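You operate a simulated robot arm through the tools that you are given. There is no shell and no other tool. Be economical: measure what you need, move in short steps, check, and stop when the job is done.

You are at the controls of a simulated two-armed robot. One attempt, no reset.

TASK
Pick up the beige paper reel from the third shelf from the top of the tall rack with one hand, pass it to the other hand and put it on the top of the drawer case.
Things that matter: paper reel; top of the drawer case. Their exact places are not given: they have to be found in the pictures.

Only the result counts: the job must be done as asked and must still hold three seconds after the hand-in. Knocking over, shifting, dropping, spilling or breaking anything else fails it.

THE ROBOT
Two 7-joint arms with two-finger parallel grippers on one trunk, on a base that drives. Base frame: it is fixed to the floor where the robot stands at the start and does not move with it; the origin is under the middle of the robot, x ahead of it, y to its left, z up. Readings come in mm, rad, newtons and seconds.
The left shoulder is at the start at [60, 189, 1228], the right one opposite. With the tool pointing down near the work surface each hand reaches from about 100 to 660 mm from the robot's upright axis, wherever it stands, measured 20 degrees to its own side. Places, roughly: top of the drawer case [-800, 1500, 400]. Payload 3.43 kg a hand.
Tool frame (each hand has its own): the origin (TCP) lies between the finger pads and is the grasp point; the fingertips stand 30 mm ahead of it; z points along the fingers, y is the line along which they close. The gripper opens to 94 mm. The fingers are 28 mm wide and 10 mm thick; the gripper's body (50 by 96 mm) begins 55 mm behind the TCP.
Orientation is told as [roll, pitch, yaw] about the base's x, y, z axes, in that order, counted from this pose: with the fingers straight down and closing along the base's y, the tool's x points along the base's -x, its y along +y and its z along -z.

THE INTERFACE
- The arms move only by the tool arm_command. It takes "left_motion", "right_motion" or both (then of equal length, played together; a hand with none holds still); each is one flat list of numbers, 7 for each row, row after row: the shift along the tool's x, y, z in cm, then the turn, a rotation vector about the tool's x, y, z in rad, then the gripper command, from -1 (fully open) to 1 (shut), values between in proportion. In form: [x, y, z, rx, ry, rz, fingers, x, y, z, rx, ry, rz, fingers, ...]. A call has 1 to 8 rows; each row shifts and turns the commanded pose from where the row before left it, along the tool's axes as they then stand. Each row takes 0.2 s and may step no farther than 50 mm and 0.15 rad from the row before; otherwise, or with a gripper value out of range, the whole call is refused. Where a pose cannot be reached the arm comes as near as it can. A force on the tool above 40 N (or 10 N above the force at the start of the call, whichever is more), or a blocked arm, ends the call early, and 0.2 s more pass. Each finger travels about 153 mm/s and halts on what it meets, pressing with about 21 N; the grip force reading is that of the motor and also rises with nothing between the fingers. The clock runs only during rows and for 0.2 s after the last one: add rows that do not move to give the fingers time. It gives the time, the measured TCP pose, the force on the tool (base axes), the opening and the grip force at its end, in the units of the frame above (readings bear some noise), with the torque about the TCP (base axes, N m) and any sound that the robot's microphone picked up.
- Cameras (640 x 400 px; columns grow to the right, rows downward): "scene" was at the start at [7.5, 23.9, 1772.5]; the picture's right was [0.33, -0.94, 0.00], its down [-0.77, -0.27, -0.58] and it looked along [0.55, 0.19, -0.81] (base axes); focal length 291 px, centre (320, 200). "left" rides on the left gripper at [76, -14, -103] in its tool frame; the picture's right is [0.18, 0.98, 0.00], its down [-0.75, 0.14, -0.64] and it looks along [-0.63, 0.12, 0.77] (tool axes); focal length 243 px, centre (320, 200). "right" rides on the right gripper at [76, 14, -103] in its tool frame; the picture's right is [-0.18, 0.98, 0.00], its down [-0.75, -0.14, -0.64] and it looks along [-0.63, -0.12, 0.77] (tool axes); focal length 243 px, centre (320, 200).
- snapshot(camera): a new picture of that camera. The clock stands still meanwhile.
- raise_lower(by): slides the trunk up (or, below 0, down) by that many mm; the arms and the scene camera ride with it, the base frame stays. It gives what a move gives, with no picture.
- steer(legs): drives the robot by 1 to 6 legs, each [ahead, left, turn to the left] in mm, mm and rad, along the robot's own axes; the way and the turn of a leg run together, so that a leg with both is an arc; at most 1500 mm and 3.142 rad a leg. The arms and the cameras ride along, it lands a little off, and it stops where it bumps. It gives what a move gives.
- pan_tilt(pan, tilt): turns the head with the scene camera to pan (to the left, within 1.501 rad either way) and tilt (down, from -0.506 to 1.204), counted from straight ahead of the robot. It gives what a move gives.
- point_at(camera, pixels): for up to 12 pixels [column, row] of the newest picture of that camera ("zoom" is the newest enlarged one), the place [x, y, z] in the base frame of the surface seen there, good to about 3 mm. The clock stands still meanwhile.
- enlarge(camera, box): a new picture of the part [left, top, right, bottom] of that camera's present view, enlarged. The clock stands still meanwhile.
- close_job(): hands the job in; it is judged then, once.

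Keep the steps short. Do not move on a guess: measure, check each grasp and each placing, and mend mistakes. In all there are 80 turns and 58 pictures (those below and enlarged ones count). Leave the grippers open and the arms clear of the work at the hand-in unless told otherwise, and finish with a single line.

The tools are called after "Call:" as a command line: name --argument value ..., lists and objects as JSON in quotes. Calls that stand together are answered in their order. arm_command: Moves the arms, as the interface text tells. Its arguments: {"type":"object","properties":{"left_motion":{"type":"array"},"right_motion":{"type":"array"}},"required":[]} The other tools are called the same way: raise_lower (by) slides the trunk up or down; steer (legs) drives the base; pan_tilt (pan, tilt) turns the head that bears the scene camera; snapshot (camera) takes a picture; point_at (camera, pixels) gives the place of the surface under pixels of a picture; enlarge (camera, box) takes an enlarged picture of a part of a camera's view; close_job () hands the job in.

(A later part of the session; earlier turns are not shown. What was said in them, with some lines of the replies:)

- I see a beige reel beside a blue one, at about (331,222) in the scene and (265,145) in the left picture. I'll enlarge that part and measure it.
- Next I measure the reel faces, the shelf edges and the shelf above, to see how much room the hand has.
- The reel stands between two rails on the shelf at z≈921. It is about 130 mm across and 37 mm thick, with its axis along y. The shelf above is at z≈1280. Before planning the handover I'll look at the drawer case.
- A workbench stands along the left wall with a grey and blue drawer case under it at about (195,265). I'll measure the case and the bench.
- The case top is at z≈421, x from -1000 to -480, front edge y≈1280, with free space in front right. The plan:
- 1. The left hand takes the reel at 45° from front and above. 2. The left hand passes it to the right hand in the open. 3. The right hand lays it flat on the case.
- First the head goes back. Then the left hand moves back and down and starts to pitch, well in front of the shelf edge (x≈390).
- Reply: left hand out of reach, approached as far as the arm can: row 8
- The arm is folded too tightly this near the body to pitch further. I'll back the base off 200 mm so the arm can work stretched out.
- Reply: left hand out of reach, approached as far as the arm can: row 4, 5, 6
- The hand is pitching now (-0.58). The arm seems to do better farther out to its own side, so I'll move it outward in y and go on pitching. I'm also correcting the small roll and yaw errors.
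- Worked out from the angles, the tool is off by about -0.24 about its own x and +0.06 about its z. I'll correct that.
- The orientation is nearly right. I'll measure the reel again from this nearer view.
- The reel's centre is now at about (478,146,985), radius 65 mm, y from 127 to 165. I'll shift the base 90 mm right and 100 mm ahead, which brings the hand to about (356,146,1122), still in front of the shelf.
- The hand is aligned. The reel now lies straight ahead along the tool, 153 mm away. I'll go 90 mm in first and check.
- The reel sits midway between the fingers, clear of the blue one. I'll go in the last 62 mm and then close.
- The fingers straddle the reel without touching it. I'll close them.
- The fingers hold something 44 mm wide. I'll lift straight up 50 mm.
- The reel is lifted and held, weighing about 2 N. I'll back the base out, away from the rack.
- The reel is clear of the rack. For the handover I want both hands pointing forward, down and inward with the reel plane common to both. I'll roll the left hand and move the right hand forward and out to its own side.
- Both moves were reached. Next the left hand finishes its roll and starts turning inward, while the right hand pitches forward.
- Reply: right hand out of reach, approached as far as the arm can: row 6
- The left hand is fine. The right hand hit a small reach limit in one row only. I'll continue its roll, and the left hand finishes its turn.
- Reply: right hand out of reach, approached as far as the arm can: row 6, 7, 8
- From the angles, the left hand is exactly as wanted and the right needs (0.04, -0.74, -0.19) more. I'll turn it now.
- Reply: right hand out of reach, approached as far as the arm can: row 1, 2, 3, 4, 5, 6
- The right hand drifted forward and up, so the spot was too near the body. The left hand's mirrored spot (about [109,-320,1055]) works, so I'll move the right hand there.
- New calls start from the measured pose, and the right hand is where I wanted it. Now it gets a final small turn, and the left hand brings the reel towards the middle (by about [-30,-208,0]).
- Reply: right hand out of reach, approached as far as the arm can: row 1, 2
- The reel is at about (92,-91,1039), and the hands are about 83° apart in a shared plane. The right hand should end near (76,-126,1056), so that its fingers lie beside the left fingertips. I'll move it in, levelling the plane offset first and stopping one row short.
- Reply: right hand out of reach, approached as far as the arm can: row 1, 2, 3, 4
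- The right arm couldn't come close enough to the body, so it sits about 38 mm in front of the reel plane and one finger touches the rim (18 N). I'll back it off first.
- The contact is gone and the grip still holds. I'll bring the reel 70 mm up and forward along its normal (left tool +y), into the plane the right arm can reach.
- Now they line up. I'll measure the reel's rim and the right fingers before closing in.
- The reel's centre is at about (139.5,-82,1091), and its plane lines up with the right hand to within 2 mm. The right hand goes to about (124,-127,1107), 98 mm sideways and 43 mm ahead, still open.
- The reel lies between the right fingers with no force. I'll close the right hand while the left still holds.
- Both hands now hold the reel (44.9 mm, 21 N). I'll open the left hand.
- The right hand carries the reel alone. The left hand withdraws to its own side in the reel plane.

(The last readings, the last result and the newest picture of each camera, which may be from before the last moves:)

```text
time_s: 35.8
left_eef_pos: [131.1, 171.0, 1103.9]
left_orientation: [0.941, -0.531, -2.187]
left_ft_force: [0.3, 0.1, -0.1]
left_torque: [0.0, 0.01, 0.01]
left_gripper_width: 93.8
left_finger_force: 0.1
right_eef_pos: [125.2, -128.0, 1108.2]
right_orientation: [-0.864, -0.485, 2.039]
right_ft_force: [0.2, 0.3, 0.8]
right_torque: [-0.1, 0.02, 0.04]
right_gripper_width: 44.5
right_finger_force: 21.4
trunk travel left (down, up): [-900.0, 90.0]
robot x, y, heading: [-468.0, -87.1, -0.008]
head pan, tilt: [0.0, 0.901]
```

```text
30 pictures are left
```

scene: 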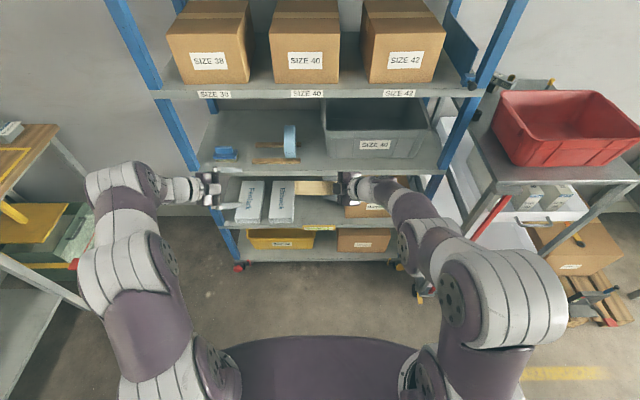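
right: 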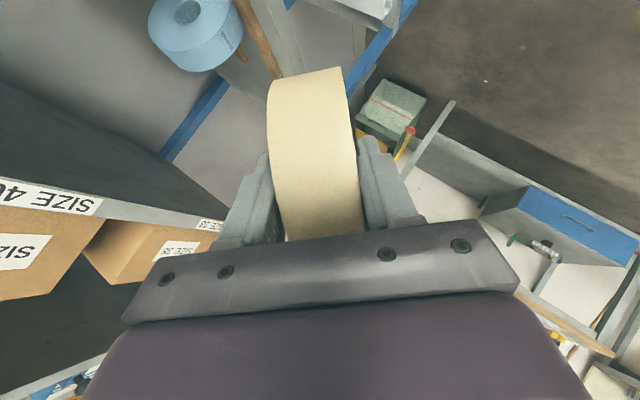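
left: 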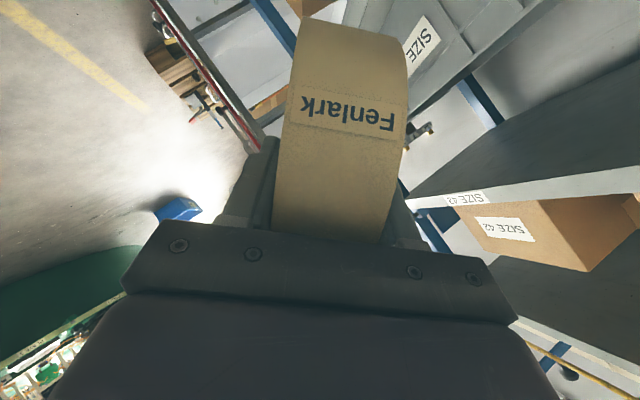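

The handover worked. Before going under the bench, the left arm must be tucked and the right hand made flatter (tilt 48° → about 24°). I'll undo the left hand's turns and pitch the right hand up.

Call:
arm_command --left_motion '[0, 0, 0, 0, 0.131, 0, -1, 0, 0, 0, 0, 0.131, 0, -1, 0, 0, 0, 0, 0.131, 0, -1, 0, 0, 0, 0, 0.131, 0, -1, 0, 0, 0, 0, 0.131, 0, -1, 0, 0, 0, 0, 0.131, 0, -1, 0, 0, 0, 0, 0, -0.143, -1, 0, 0, 0, 0, 0, -0.143, -1]' --right_motion '[0, 0, 0, 0.083, -0.0025, -0.064, 1, 0, 0, 0, 0.083, -0.0025, -0.064, 1, 0, 0, 0, 0.083, -0.0025, -0.064, 1, 0, 0, 0, 0.083, -0.0025, -0.064, 1, 0, 0, 0, 0, 0, 0, 1, 0, 0, 0, 0, 0, 0, 1, 0, 0, 0, 0, 0, 0, 1, 0, 0, 0, 0, 0, 0, 1]'

Call:
arm_command --left_motion '[0, 0, 0, 0, 0, -0.143, -1, 0, 0, 0, 0, 0, -0.143, -1, 0, 0, 0, 0, 0, -0.143, -1, 0, 0, 0, 0, 0, -0.143, -1, 0, 0, 0, 0, 0, -0.143, -1, 0, 0, 0, 0, 0, -0.143, -1, 0, 0, 0, 0, 0, -0.143, -1, 0, 0, 0, 0, 0, -0.143, -1]'

```text
time_s: 37.6
left_eef_pos: [131.4, 170.2, 1102.7]
left_orientation: [0.749, -0.197, -1.369]
left_ft_force: [0.0, -0.2, 0.3]
left_torque: [0.02, 0.03, 0.01]
left_gripper_width: 94.0
left_finger_force: 0.1
right_eef_pos: [148.3, -124.5, 1125.0]
right_orientation: [-1.001, -0.414, 2.101]
right_ft_force: [0.0, -0.1, -2.5]
right_torque: [-0.09, 0.08, -0.01]
right_gripper_width: 44.2
right_finger_force: 20.9
right hand out of reach, approached as far as the arm can: row 1, 2, 3, 4
trunk travel left (down, up): [-900.0, 90.0]
robot x, y, heading: [-466.2, -87.9, -0.015]
head pan, tilt: [0.0, 0.901]
```

```text
time_s: 39.4
left_eef_pos: [131.6, 170.4, 1103.0]
left_orientation: [0.134, -0.762, -0.2]
left_ft_force: [0.2, -0.5, 0.2]
left_torque: [0.0, 0.02, 0.01]
left_gripper_width: 94.0
left_finger_force: 0.0
right_eef_pos: [148.5, -124.7, 1125.2]
right_orientation: [-1.001, -0.413, 2.1]
right_ft_force: [0.3, 0.2, -2.6]
right_torque: [-0.14, 0.02, -0.01]
right_gripper_width: 44.2
right_finger_force: 21.1
trunk travel left (down, up): [-900.0, 90.0]
robot x, y, heading: [-467.0, -91.0, -0.008]
head pan, tilt: [0.0, 0.901]
```

The right arm only partly followed, because it is too near the body for that turn. I'll move it forward and to its own side and flatten again there. Meanwhile the left hand finishes turning tool-down.

Call:
arm_command --left_motion '[0, 0, 0, 0, 0, -0.143, -1, 0, 0, 0, 0, 0.128, 0, -1, 0, 0, 0, 0, 0.128, 0, -1, 0, 0, 0, 0, 0.128, 0, -1, 0, 0, 0, 0, 0.128, 0, -1, 0, 0, 0, 0, 0.128, 0, -1, 0, 0, 0, 0, 0.128, 0, -1]' --right_motion '[4.2, -1.15, -1.62, 0, 0, 0, 1, 4.2, -1.15, -1.62, 0, 0, 0, 1, 4.2, -1.15, -1.62, 0, 0, 0, 1, 0, 0, 0, 0.079, -0.002, -0.061, 1, 0, 0, 0, 0.079, -0.002, -0.061, 1, 0, 0, 0, 0.079, -0.002, -0.061, 1, 0, 0, 0, 0, 0, 0, 1]'

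```text
time_s: 41.0
left_eef_pos: [129.3, 182.4, 1098.7]
left_orientation: [0.093, -0.114, 0.033]
left_ft_force: [-0.1, -0.7, 0.0]
left_torque: [-0.02, -0.03, 0.0]
left_gripper_width: 93.8
left_finger_force: 0.2
left hand out of reach, approached as far as the arm can: row 4, 5
right_eef_pos: [200.0, -256.0, 1124.7]
right_orientation: [-1.039, -0.391, 2.118]
right_ft_force: [-0.5, 0.8, -2.5]
right_torque: [-0.11, 0.04, 0.01]
right_gripper_width: 44.3
right_finger_force: 21.0
right hand out of reach, approached as far as the arm can: row 4, 5, 6
trunk travel left (down, up): [-900.0, 90.0]
robot x, y, heading: [-459.9, -87.2, -0.009]
head pan, tilt: [0.0, 0.901]
```

The position is right but the wrist stays at a tilt of 37°. Raising the hand towards shoulder height should let it point flatter, and the trunk can make up the height later. I'll try 150 mm up and then turn.

Call:
arm_command --right_motion '[-1.43, -2.99, -1.76, 0, 0, 0, 1, -1.43, -2.99, -1.76, 0, 0, 0, 1, -1.43, -2.99, -1.76, 0, 0, 0, 1, -1.43, -2.99, -1.76, 0, 0, 0, 1, 0, 0, 0, 0.079, -0.002, -0.061, 1, 0, 0, 0, 0.079, -0.002, -0.061, 1, 0, 0, 0, 0.079, -0.002, -0.061, 1, 0, 0, 0, 0, 0, 0, 1]'

Call:
snapshot --camera "scene"

```text
time_s: 42.8
left_eef_pos: [130.4, 182.8, 1100.2]
left_orientation: [0.094, -0.113, 0.033]
left_ft_force: [0.3, -0.2, -0.6]
left_torque: [0.0, 0.0, -0.02]
left_gripper_width: 94.1
left_finger_force: 0.1
right_eef_pos: [203.4, -254.5, 1290.2]
right_orientation: [-1.249, -0.262, 2.181]
right_ft_force: [0.4, 0.2, -2.0]
right_torque: [-0.11, 0.01, -0.02]
right_gripper_width: 44.3
right_finger_force: 21.7
right hand out of reach, approached as far as the arm can: row 7
trunk travel left (down, up): [-900.0, 90.0]
robot x, y, heading: [-463.7, -86.2, -0.008]
head pan, tilt: [0.0, 0.901]
```

```text
29 pictures are left
```

scene: 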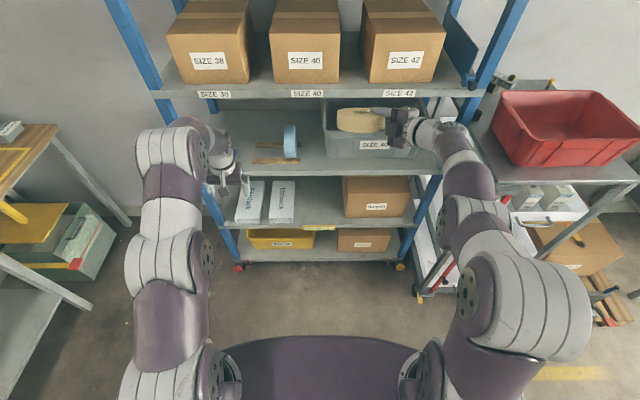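

The tilt is now about 24° and the reel is held. The hand stands 667 mm ahead and 62 mm above the shoulder, so the trunk can bring it down to the case. Now I'll tuck the left arm to near its start pose, then turn the base left.

Call:
arm_command --left_motion '[3.43, -0.5, -2.07, 0, 0, 0, -1, 3.43, -0.5, -2.07, 0, 0, 0, -1, 3.43, -0.5, -2.07, 0, 0, 0, -1, 3.43, -0.5, -2.07, 0, 0, 0, -1, 3.43, -0.5, -2.07, 0, 0, 0, -1, 3.43, -0.5, -2.07, 0, 0, 0, -1, 3.43, -0.5, -2.07, 0, 0, 0, -1, 0, 0, 0, 0, 0, 0, -1]'

Call:
steer --legs '[[0, 0, 1.571]]'

Call:
pan_tilt --pan 0.0 --tilt 0.6

Call:
snapshot --camera "scene"

```text
time_s: 44.6
left_eef_pos: [-124.1, 128.0, 1211.6]
left_orientation: [0.092, -0.113, 0.034]
left_ft_force: [-0.1, 0.7, -0.3]
left_torque: [0.04, 0.01, -0.01]
left_gripper_width: 94.1
left_finger_force: 0.0
right_eef_pos: [203.7, -253.4, 1289.4]
right_orientation: [-1.248, -0.26, 2.181]
right_ft_force: [-0.8, -0.3, -2.7]
right_torque: [-0.11, 0.08, 0.02]
right_gripper_width: 44.2
right_finger_force: 21.1
trunk travel left (down, up): [-900.0, 90.0]
robot x, y, heading: [-463.8, -88.1, -0.009]
head pan, tilt: [0.0, 0.901]
```

```text
time_s: 48.9
left_eef_pos: [-683.0, 254.0, 1211.7]
left_orientation: [0.094, -0.113, 1.604]
left_ft_force: [0.6, 0.2, -0.8]
left_torque: [0.02, -0.02, 0.0]
left_gripper_width: 94.1
left_finger_force: 0.0
right_eef_pos: [-300.5, 582.0, 1288.9]
right_orientation: [-1.249, -0.261, -2.532]
right_ft_force: [0.0, 0.5, -2.6]
right_torque: [-0.05, -0.13, -0.02]
right_gripper_width: 44.4
right_finger_force: 21.3
trunk travel left (down, up): [-900.0, 90.0]
robot x, y, heading: [-470.3, -83.0, 1.561]
head pan, tilt: [0.0, 0.901]
```

```text
time_s: 49.7
left_eef_pos: [-681.7, 254.3, 1212.0]
left_orientation: [0.095, -0.115, 1.603]
left_ft_force: [0.3, -0.1, 0.5]
left_torque: [-0.02, -0.03, 0.01]
left_gripper_width: 93.9
left_finger_force: 0.1
right_eef_pos: [-301.4, 581.5, 1290.3]
right_orientation: [-1.25, -0.26, -2.531]
right_ft_force: [-0.4, 1.2, -2.6]
right_torque: [-0.06, -0.13, -0.01]
right_gripper_width: 44.2
right_finger_force: 21.3
trunk travel left (down, up): [-900.0, 90.0]
robot x, y, heading: [-464.9, -92.4, 1.559]
head pan, tilt: [0.0, 0.6]
```

```text
28 pictures are left
```

scene: 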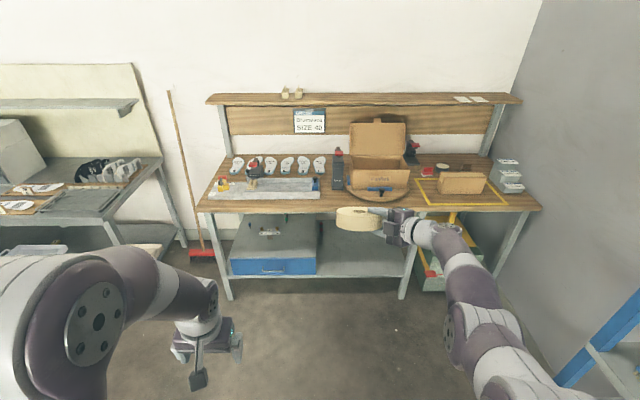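

The path to the bench is clear. I'll check where the table on the left and the bench's front edge are.

Call:
point_at --camera "scene" --pixels '[[160, 160], [105, 215], [40, 217], [205, 210], [300, 205], [530, 210], [262, 262], [290, 225], [228, 262], [318, 262], [318, 222], [268, 230]]'

Call:
steer --legs '[[430, 256, 0.01]]'

```text
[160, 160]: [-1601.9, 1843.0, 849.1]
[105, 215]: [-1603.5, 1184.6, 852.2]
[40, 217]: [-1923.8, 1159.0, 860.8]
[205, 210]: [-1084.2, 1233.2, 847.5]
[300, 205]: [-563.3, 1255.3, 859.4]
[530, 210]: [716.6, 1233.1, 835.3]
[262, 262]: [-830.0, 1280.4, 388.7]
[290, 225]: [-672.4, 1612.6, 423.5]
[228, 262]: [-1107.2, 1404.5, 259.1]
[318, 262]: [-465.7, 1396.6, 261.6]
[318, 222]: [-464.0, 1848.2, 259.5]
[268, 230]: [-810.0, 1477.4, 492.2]
```

```text
time_s: 52.6
left_eef_pos: [-933.1, 693.8, 1211.3]
left_orientation: [0.094, -0.114, 1.605]
left_ft_force: [0.0, 0.5, -0.1]
left_torque: [0.0, -0.04, -0.03]
left_gripper_width: 94.1
left_finger_force: 0.1
right_eef_pos: [-550.4, 1020.4, 1290.4]
right_orientation: [-1.25, -0.261, -2.531]
right_ft_force: [0.5, -0.2, -2.5]
right_torque: [-0.05, -0.13, -0.01]
right_gripper_width: 44.2
right_finger_force: 21.1
trunk travel left (down, up): [-900.0, 90.0]
robot x, y, heading: [-719.3, 356.3, 1.56]
head pan, tilt: [0.0, 0.6]
```

The reel is at y≤1110, in front of the bench edge (1233). I'll lower the trunk by 740 mm and look.

Call:
raise_lower --by -740

Call:
snapshot --camera "scene"

Call:
snapshot --camera "right"

```text
refused: -740 is not a number from -400 to 400
```

```text
27 pictures are left
```

scene: 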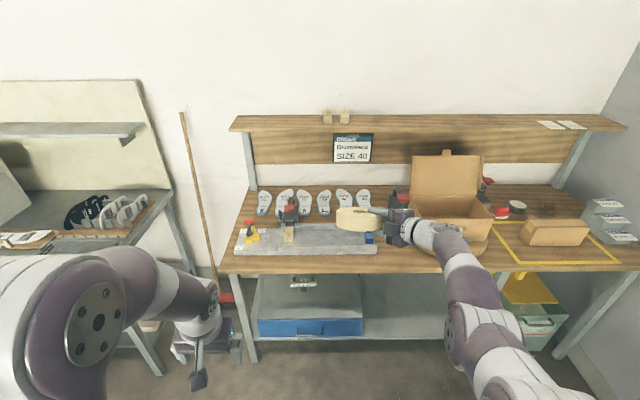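

```text
26 pictures are left
```

right: 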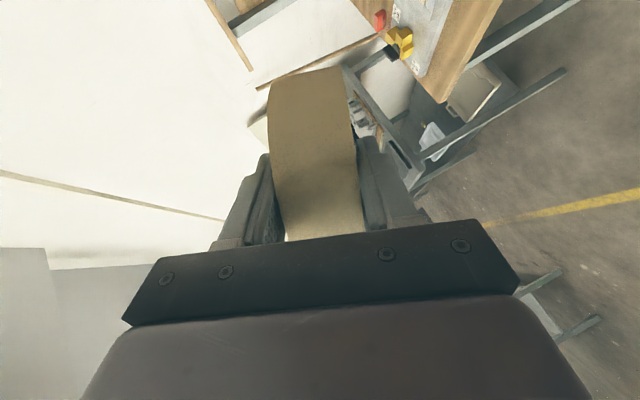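

The trunk takes at most 400 mm a step, so I'll lower it in two steps.

Call:
raise_lower --by -370

Call:
raise_lower --by -370

Call:
snapshot --camera "scene"

```text
time_s: 56.2
left_eef_pos: [-933.9, 694.1, 841.3]
left_orientation: [0.094, -0.113, 1.604]
left_ft_force: [0.1, 1.0, 0.4]
left_torque: [0.0, -0.03, -0.01]
left_gripper_width: 94.0
left_finger_force: 0.1
right_eef_pos: [-550.6, 1021.1, 920.1]
right_orientation: [-1.25, -0.26, -2.531]
right_ft_force: [-0.5, 0.2, -3.0]
right_torque: [-0.09, -0.13, -0.02]
right_gripper_width: 44.4
right_finger_force: 21.1
trunk travel left (down, up): [-530.0, 460.0]
robot x, y, heading: [-719.6, 356.2, 1.56]
head pan, tilt: [0.0, 0.6]
```

```text
time_s: 59.8
left_eef_pos: [-934.2, 693.8, 472.1]
left_orientation: [0.094, -0.114, 1.605]
left_ft_force: [-0.1, 0.2, 0.0]
left_torque: [0.02, 0.04, -0.02]
left_gripper_width: 94.2
left_finger_force: 0.0
right_eef_pos: [-551.6, 1021.1, 549.2]
right_orientation: [-1.249, -0.261, -2.531]
right_ft_force: [0.1, -0.2, -1.8]
right_torque: [-0.04, -0.11, -0.03]
right_gripper_width: 44.5
right_finger_force: 20.8
trunk travel left (down, up): [-160.0, 830.0]
robot x, y, heading: [-717.7, 349.4, 1.565]
head pan, tilt: [0.0, 0.6]
```

```text
25 pictures are left
```

scene: 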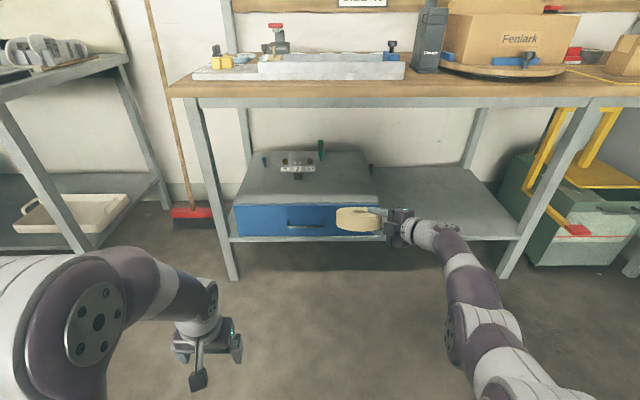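

Now I see both the reel and the case top clearly. I'll measure them.

Call:
enlarge --camera "scene" --box '[225, 140, 433, 270]'

Call:
point_at --camera "scene" --pixels '[[240, 202], [300, 200], [372, 202], [370, 170], [330, 180], [338, 218], [358, 220], [378, 218], [358, 210], [350, 228], [300, 168], [322, 150]]'

```text
3.08 times, centred on (329, 205) of scene
```

zoom: 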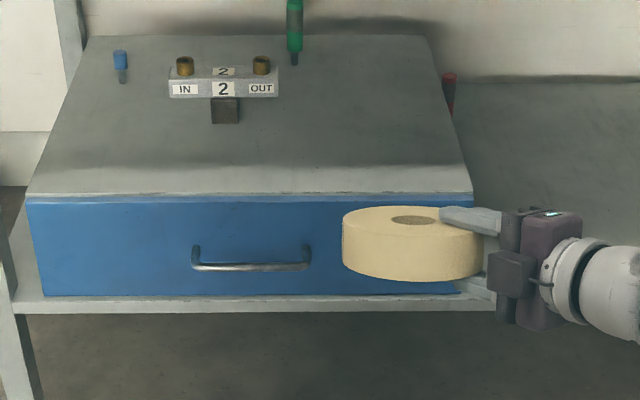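

```text
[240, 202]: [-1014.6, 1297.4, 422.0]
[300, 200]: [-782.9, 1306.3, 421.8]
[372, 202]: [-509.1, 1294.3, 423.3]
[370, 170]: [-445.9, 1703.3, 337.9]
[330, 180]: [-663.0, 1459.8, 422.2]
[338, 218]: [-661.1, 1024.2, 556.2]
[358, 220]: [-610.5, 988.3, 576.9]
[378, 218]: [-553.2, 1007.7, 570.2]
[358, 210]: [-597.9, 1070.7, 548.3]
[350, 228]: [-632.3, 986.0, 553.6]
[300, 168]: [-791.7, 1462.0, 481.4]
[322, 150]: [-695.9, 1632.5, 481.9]
```

I need the reel's exact centre and lowest point, and the case's right edge.

Call:
point_at --camera "zoom" --pixels '[[395, 206], [350, 225], [345, 245], [400, 230], [440, 240], [410, 275], [475, 262], [380, 215], [470, 195], [450, 130], [465, 225], [480, 215]]'

```text
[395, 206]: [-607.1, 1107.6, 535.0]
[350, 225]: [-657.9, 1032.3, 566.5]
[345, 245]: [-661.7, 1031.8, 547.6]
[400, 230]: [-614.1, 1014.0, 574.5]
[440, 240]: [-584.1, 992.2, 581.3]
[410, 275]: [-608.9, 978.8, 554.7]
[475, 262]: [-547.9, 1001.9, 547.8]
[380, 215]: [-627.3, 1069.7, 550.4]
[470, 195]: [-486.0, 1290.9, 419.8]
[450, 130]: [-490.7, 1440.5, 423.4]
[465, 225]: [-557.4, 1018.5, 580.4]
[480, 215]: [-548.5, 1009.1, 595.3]
```

The reel's centre is at about (-597,1041,538), tilted 20°, with its lowest rim at z≈496, which is 74 mm above the case top (422). I'll drive 325 mm ahead and 15 mm left, so the reel comes over the free front right part of the top.

Call:
steer --legs '[[325, 15, 0]]'

Call:
snapshot --camera "scene"

```text
time_s: 62.0
left_eef_pos: [-945.7, 1017.6, 471.0]
left_orientation: [0.093, -0.114, 1.605]
left_ft_force: [-0.1, -0.6, -0.4]
left_torque: [-0.02, 0.01, 0.0]
left_gripper_width: 93.7
left_finger_force: 0.0
right_eef_pos: [-562.3, 1345.3, 549.1]
right_orientation: [-1.251, -0.26, -2.531]
right_ft_force: [-1.3, 0.5, -2.0]
right_torque: [-0.08, -0.14, -0.01]
right_gripper_width: 44.6
right_finger_force: 21.0
trunk travel left (down, up): [-160.0, 830.0]
robot x, y, heading: [-727.7, 673.5, 1.563]
head pan, tilt: [0.0, 0.6]
```

```text
23 pictures are left
```

scene: 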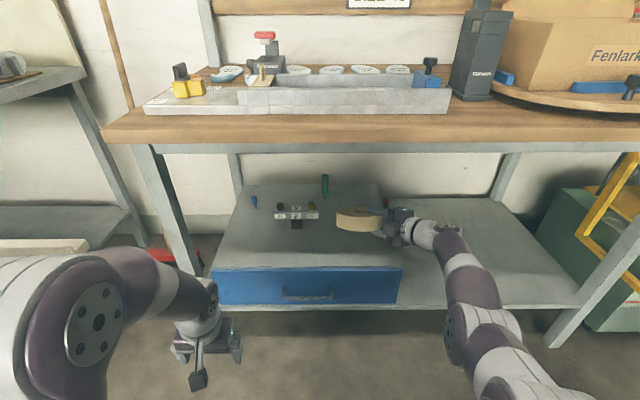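

The reel is over the case top, clear of the IN/OUT block. I'll lower the trunk by 62 mm and look closely.

Call:
raise_lower --by -62

Call:
enlarge --camera "scene" --box '[265, 165, 457, 285]'

```text
time_s: 63.0
left_eef_pos: [-946.6, 1018.0, 410.5]
left_orientation: [0.095, -0.114, 1.604]
left_ft_force: [-0.6, -0.1, -0.2]
left_torque: [-0.01, -0.01, -0.01]
left_gripper_width: 94.1
left_finger_force: 0.1
right_eef_pos: [-564.6, 1346.5, 487.7]
right_orientation: [-1.251, -0.26, -2.531]
right_ft_force: [0.0, 0.8, -2.8]
right_torque: [-0.07, -0.13, 0.01]
right_gripper_width: 44.2
right_finger_force: 21.2
trunk travel left (down, up): [-98.0, 892.0]
robot x, y, heading: [-732.2, 678.7, 1.561]
head pan, tilt: [0.0, 0.6]
```

```text
3.33 times, centred on (361, 225) of scene
```

zoom: 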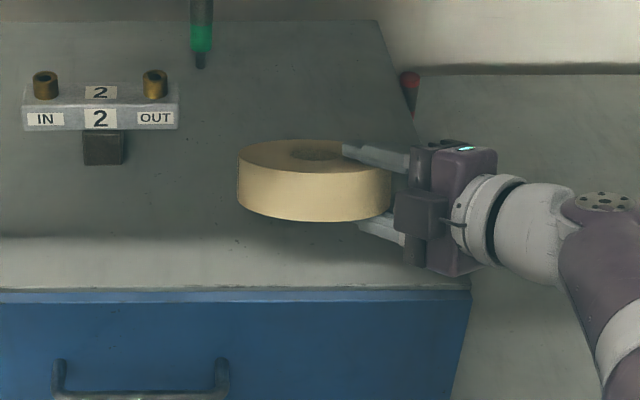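

The gap is about 10 mm. I'll lower by arm in 4 mm rows and watch the force.

Call:
arm_command --right_motion '[0.1, 0.37, 0.12, 0, 0, 0, 1, 0.1, 0.37, 0.12, 0, 0, 0, 1, 0, 0, 0, 0, 0, 0, 1]'

```text
time_s: 63.8
left_eef_pos: [-945.7, 1017.5, 409.7]
left_orientation: [0.094, -0.113, 1.604]
left_ft_force: [-0.3, 0.3, -0.8]
left_torque: [0.01, 0.01, 0.01]
left_gripper_width: 94.2
left_finger_force: 0.1
right_eef_pos: [-564.7, 1346.6, 481.9]
right_orientation: [-1.242, -0.265, -2.531]
right_ft_force: [0.2, -0.6, -2.5]
right_torque: [-0.05, -0.15, -0.02]
right_gripper_width: 44.3
right_finger_force: 20.9
trunk travel left (down, up): [-98.0, 892.0]
robot x, y, heading: [-727.5, 677.6, 1.566]
head pan, tilt: [0.0, 0.6]
```

Call:
arm_command --right_motion '[0.1, 0.37, 0.12, 0, 0, 0, 1, 0.1, 0.37, 0.12, 0, 0, 0, 1, 0, 0, 0, 0, 0, 0, 1]'

```text
time_s: 64.6
left_eef_pos: [-945.9, 1018.0, 410.2]
left_orientation: [0.094, -0.115, 1.603]
left_ft_force: [0.8, 0.3, -0.2]
left_torque: [0.02, 0.02, -0.01]
left_gripper_width: 93.9
left_finger_force: 0.1
right_eef_pos: [-563.3, 1349.6, 479.8]
right_orientation: [-1.24, -0.266, -2.533]
right_ft_force: [-0.3, -0.5, -2.0]
right_torque: [-0.05, -0.12, 0.02]
right_gripper_width: 44.4
right_finger_force: 21.1
right hand out of reach, approached as far as the arm can: row 1, 2
trunk travel left (down, up): [-98.0, 892.0]
robot x, y, heading: [-729.3, 670.8, 1.564]
head pan, tilt: [0.0, 0.6]
```

The arm is at its reach limit downwards, with no contact yet (TCP z 479.8). I'll use the trunk in small steps instead.

Call:
raise_lower --by -6

Call:
enlarge --camera "scene" --box '[265, 165, 457, 285]'

```text
time_s: 65.1
left_eef_pos: [-945.9, 1017.7, 404.1]
left_orientation: [0.092, -0.114, 1.604]
left_ft_force: [-0.5, -0.9, -0.4]
left_torque: [0.0, 0.03, 0.02]
left_gripper_width: 94.0
left_finger_force: 0.0
right_eef_pos: [-563.6, 1348.6, 474.4]
right_orientation: [-1.245, -0.263, -2.533]
right_ft_force: [0.6, -1.8, 4.9]
right_torque: [0.45, 0.24, 0.1]
right_gripper_width: 44.4
right_finger_force: 21.4
trunk travel left (down, up): [-92.0, 898.0]
robot x, y, heading: [-729.2, 676.8, 1.566]
head pan, tilt: [0.0, 0.6]
```

```text
3.33 times, centred on (361, 225) of scene
```

zoom: 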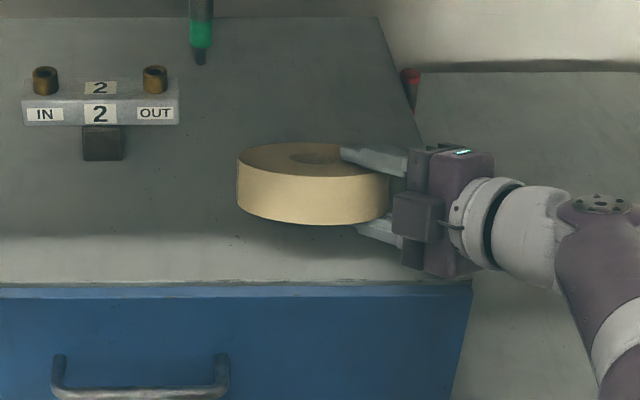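

The far rim has touched (about 7 N). I'll open the fingers only partly, to about 60 mm, so the lower finger keeps clear of the top.

Call:
arm_command --right_motion '[0, 0, 0, 0, 0, 0, 0.0, 0, 0, 0, 0, 0, 0, -0.15, 0, 0, 0, 0, 0, 0, -0.27, 0, 0, 0, 0, 0, 0, -0.27]'

Call:
enlarge --camera "scene" --box '[265, 165, 457, 285]'

```text
time_s: 66.1
left_eef_pos: [-944.5, 1017.7, 404.2]
left_orientation: [0.096, -0.111, 1.605]
left_ft_force: [-1.1, -0.2, 0.1]
left_torque: [0.0, -0.01, -0.02]
left_gripper_width: 94.3
left_finger_force: 0.0
right_eef_pos: [-563.0, 1347.3, 472.5]
right_orientation: [-1.241, -0.265, -2.532]
right_ft_force: [-0.6, -0.1, -1.8]
right_torque: [0.03, 0.01, 0.02]
right_gripper_width: 60.5
right_finger_force: 0.7
trunk travel left (down, up): [-92.0, 898.0]
robot x, y, heading: [-729.3, 675.7, 1.559]
head pan, tilt: [0.0, 0.6]
```

```text
3.33 times, centred on (361, 225) of scene
```

zoom: 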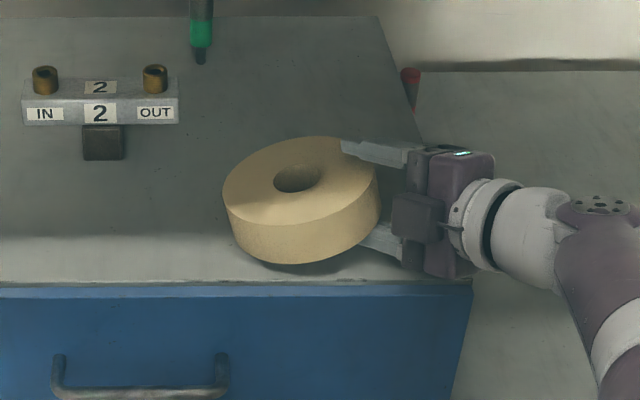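

The reel now rests partly on the case and partly on the lower finger. I'll measure where it is before sliding the finger out.

Call:
point_at --camera "zoom" --pixels '[[225, 190], [285, 225], [295, 258], [300, 140], [375, 175], [240, 240], [340, 278], [455, 250], [370, 150], [380, 240], [270, 262]]'

Call:
snapshot --camera "right"

```text
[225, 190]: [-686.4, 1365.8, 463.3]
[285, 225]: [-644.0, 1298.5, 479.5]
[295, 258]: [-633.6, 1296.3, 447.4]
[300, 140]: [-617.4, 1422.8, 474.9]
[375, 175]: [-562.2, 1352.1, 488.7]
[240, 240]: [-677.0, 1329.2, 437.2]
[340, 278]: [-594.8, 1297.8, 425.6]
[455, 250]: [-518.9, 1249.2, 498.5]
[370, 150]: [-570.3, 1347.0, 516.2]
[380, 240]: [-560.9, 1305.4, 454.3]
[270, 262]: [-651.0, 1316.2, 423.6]
```

```text
19 pictures are left
```

right: 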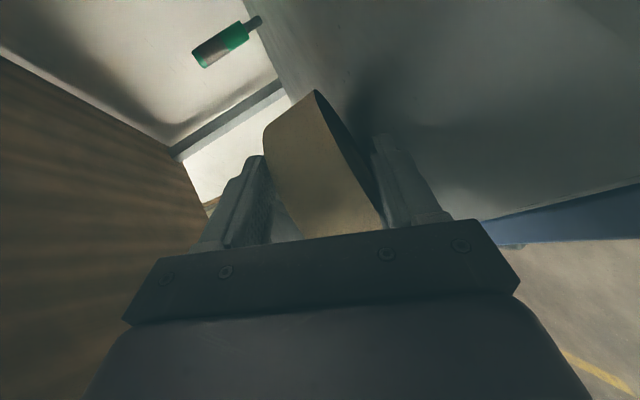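

The reel's centre is at about (-622,1360), wholly over the top (y from 1296 to 1424, front edge 1290). I'll slide the fingers out to the right (+x), level and barely rising, so nothing pulls it to the front edge. Two rows first.

Call:
arm_command --right_motion '[1.95, -0.16, -1.56, 0, 0, 0, -0.27, 2.0, -0.1, -1.56, 0, 0, 0, -0.27, 0, 0, 0, 0, 0, 0, -0.27]'

Call:
enlarge --camera "scene" --box '[265, 165, 457, 285]'

```text
time_s: 66.9
left_eef_pos: [-946.8, 1018.6, 404.6]
left_orientation: [0.093, -0.113, 1.603]
left_ft_force: [-0.2, -0.3, -0.3]
left_torque: [-0.01, 0.01, 0.02]
left_gripper_width: 94.3
left_finger_force: 0.1
right_eef_pos: [-514.0, 1350.2, 474.4]
right_orientation: [-1.241, -0.266, -2.534]
right_ft_force: [-0.8, 0.3, -1.5]
right_torque: [0.02, 0.0, 0.01]
right_gripper_width: 60.0
right_finger_force: 0.2
trunk travel left (down, up): [-92.0, 898.0]
robot x, y, heading: [-730.4, 676.3, 1.564]
head pan, tilt: [0.0, 0.6]
```

```text
3.33 times, centred on (361, 225) of scene
```

zoom: 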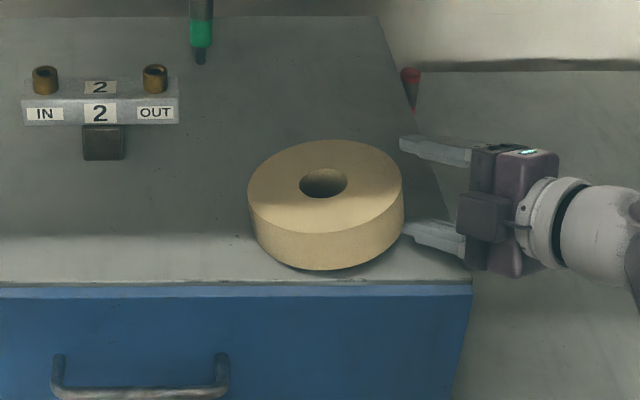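

It was dragged about 20 mm to the right, and the fingers are almost out. I'll continue to the right.

Call:
arm_command --right_motion '[2.0, -0.1, -1.56, 0, 0, 0, -0.27, 2.0, -0.1, -1.56, 0, 0, 0, -0.27, 0, 0, 0, 0, 0, 0, -0.27]'

Call:
enlarge --camera "scene" --box '[265, 165, 457, 285]'

Call:
point_at --camera "zoom" --pixels '[[250, 195], [325, 240], [325, 145], [400, 190], [290, 160], [320, 265], [320, 283], [420, 240], [260, 240], [390, 245], [372, 222]]'

```text
time_s: 67.7
left_eef_pos: [-946.2, 1018.6, 404.4]
left_orientation: [0.093, -0.115, 1.603]
left_ft_force: [0.7, -0.1, 0.5]
left_torque: [-0.02, 0.01, -0.01]
left_gripper_width: 93.8
left_finger_force: 0.0
right_eef_pos: [-499.1, 1356.4, 470.9]
right_orientation: [-1.242, -0.259, -2.552]
right_ft_force: [-2.7, -2.0, 3.6]
right_torque: [-0.03, 0.14, 0.05]
right_gripper_width: 58.3
right_finger_force: 0.0
right hand out of reach, approached as far as the arm can: row 1, 2
trunk travel left (down, up): [-92.0, 898.0]
robot x, y, heading: [-724.6, 675.3, 1.562]
head pan, tilt: [0.0, 0.6]
```

```text
3.33 times, centred on (361, 225) of scene
```

zoom: 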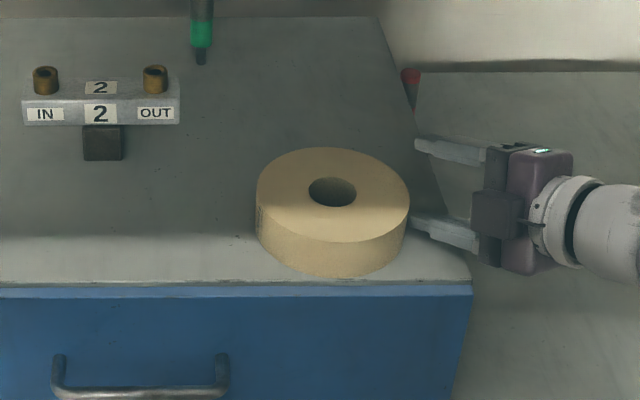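

```text
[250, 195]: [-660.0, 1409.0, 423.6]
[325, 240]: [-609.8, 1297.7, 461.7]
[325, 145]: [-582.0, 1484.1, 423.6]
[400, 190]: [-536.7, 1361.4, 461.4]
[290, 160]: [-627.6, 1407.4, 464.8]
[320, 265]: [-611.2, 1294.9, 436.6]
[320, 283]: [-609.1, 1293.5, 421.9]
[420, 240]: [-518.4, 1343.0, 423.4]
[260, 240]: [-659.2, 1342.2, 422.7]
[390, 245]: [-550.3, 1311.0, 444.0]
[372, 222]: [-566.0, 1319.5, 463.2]
```

The reel lies flat (top z≈462) with its centre at about (-598,1358). The fingers are just clear of its right side. I'll drive the base 90 mm right to pull them away and look.

Call:
steer --legs '[[0, -90, 0]]'

Call:
snapshot --camera "scene"

Call:
snapshot --camera "right"

```text
time_s: 68.8
left_eef_pos: [-857.9, 1016.8, 403.1]
left_orientation: [0.092, -0.112, 1.605]
left_ft_force: [0.6, 0.9, -0.6]
left_torque: [-0.01, -0.04, 0.0]
left_gripper_width: 94.1
left_finger_force: 0.1
right_eef_pos: [-409.2, 1357.0, 469.6]
right_orientation: [-1.238, -0.26, -2.552]
right_ft_force: [0.5, 0.3, 0.2]
right_torque: [0.02, 0.01, 0.0]
right_gripper_width: 59.7
right_finger_force: 0.2
trunk travel left (down, up): [-92.0, 898.0]
robot x, y, heading: [-642.4, 671.8, 1.564]
head pan, tilt: [0.0, 0.6]
```

```text
16 pictures are left
```

scene: 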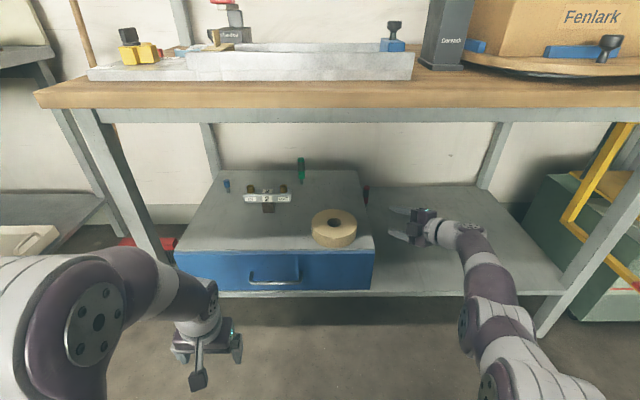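

```text
15 pictures are left
```

right: 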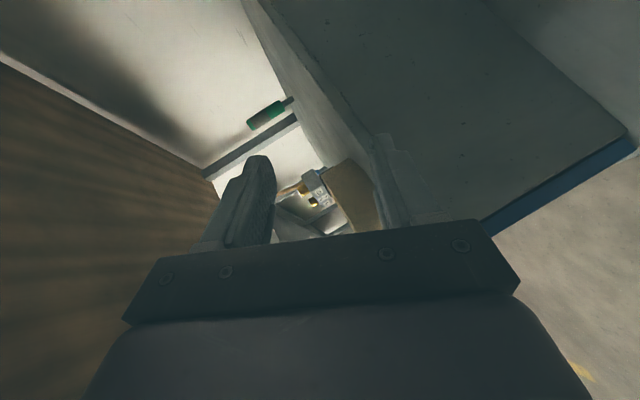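

The fingers are free. I'll check how the reel sits relative to the front edge.

Call:
enlarge --camera "scene" --box '[270, 180, 398, 260]'

Call:
point_at --camera "zoom" --pixels '[[315, 320], [315, 335], [315, 345], [315, 352], [260, 330], [315, 285], [330, 142], [215, 210], [430, 215], [450, 343]]'

```text
5.00 times, centred on (334, 220) of scene
```

zoom: 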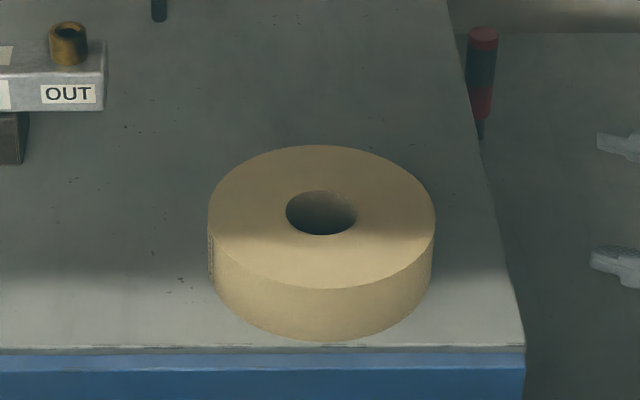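

```text
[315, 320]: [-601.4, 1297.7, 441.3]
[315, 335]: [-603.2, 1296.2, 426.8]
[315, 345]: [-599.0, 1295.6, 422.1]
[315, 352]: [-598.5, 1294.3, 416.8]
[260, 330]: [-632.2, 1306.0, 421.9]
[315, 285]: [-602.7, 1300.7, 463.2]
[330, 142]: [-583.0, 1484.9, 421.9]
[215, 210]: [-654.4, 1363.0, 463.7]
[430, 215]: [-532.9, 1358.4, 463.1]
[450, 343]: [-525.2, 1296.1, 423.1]
```

The reel lies flat and wholly on the top, and nothing else has moved. I'll back the base away 350 mm and open the right hand fully.

Call:
steer --legs '[[-350, 0, 0]]'

Call:
arm_command --right_motion '[0, 0, 0, 0, 0, 0, -1, 0, 0, 0, 0, 0, 0, -1, 0, 0, 0, 0, 0, 0, -1]' --left_motion '[0, 0, 0, 0, 0, 0, -1, 0, 0, 0, 0, 0, 0, -1, 0, 0, 0, 0, 0, 0, -1]'

Call:
snapshot --camera "scene"

```text
time_s: 71.1
left_eef_pos: [-859.6, 660.1, 404.8]
left_orientation: [0.093, -0.113, 1.601]
left_ft_force: [0.1, 0.0, -0.6]
left_torque: [-0.02, 0.02, -0.02]
left_gripper_width: 93.9
left_finger_force: 0.1
right_eef_pos: [-411.0, 999.8, 470.1]
right_orientation: [-1.237, -0.262, -2.552]
right_ft_force: [0.1, 0.0, 0.4]
right_torque: [0.02, -0.02, 0.0]
right_gripper_width: 59.6
right_finger_force: 0.0
trunk travel left (down, up): [-92.0, 898.0]
robot x, y, heading: [-645.5, 318.1, 1.56]
head pan, tilt: [0.0, 0.6]
```

```text
time_s: 71.9
left_eef_pos: [-859.8, 661.2, 403.3]
left_orientation: [0.094, -0.114, 1.6]
left_ft_force: [-0.1, 0.5, 0.6]
left_torque: [0.02, -0.02, 0.0]
left_gripper_width: 94.2
left_finger_force: 0.0
right_eef_pos: [-412.3, 1000.0, 470.1]
right_orientation: [-1.24, -0.262, -2.554]
right_ft_force: [0.3, 0.4, -0.5]
right_torque: [0.01, 0.01, -0.03]
right_gripper_width: 93.9
right_finger_force: 0.1
trunk travel left (down, up): [-92.0, 898.0]
robot x, y, heading: [-646.1, 317.4, 1.56]
head pan, tilt: [0.0, 0.6]
```

```text
13 pictures are left
```

scene: 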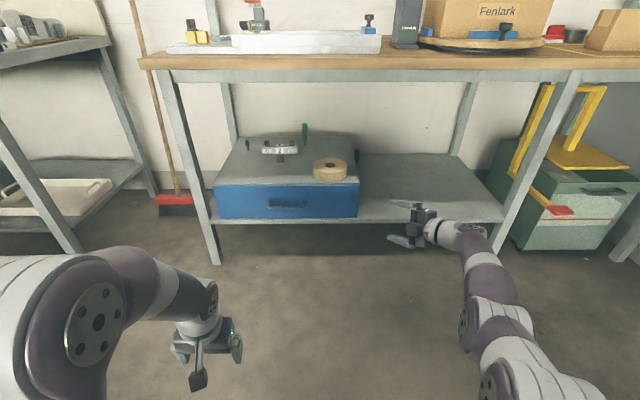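

The reel rests flat on the case at about (330,168) in the scene picture. Both grippers are open and clear, so I'm handing in.

Call:
close_job

```text
The job is handed in.
```

The left hand took the beige reel from the shelf and passed it to the right hand, which laid it flat on the drawer case top, flush with the front edge; both grippers are open and clear, and the job is handed in.
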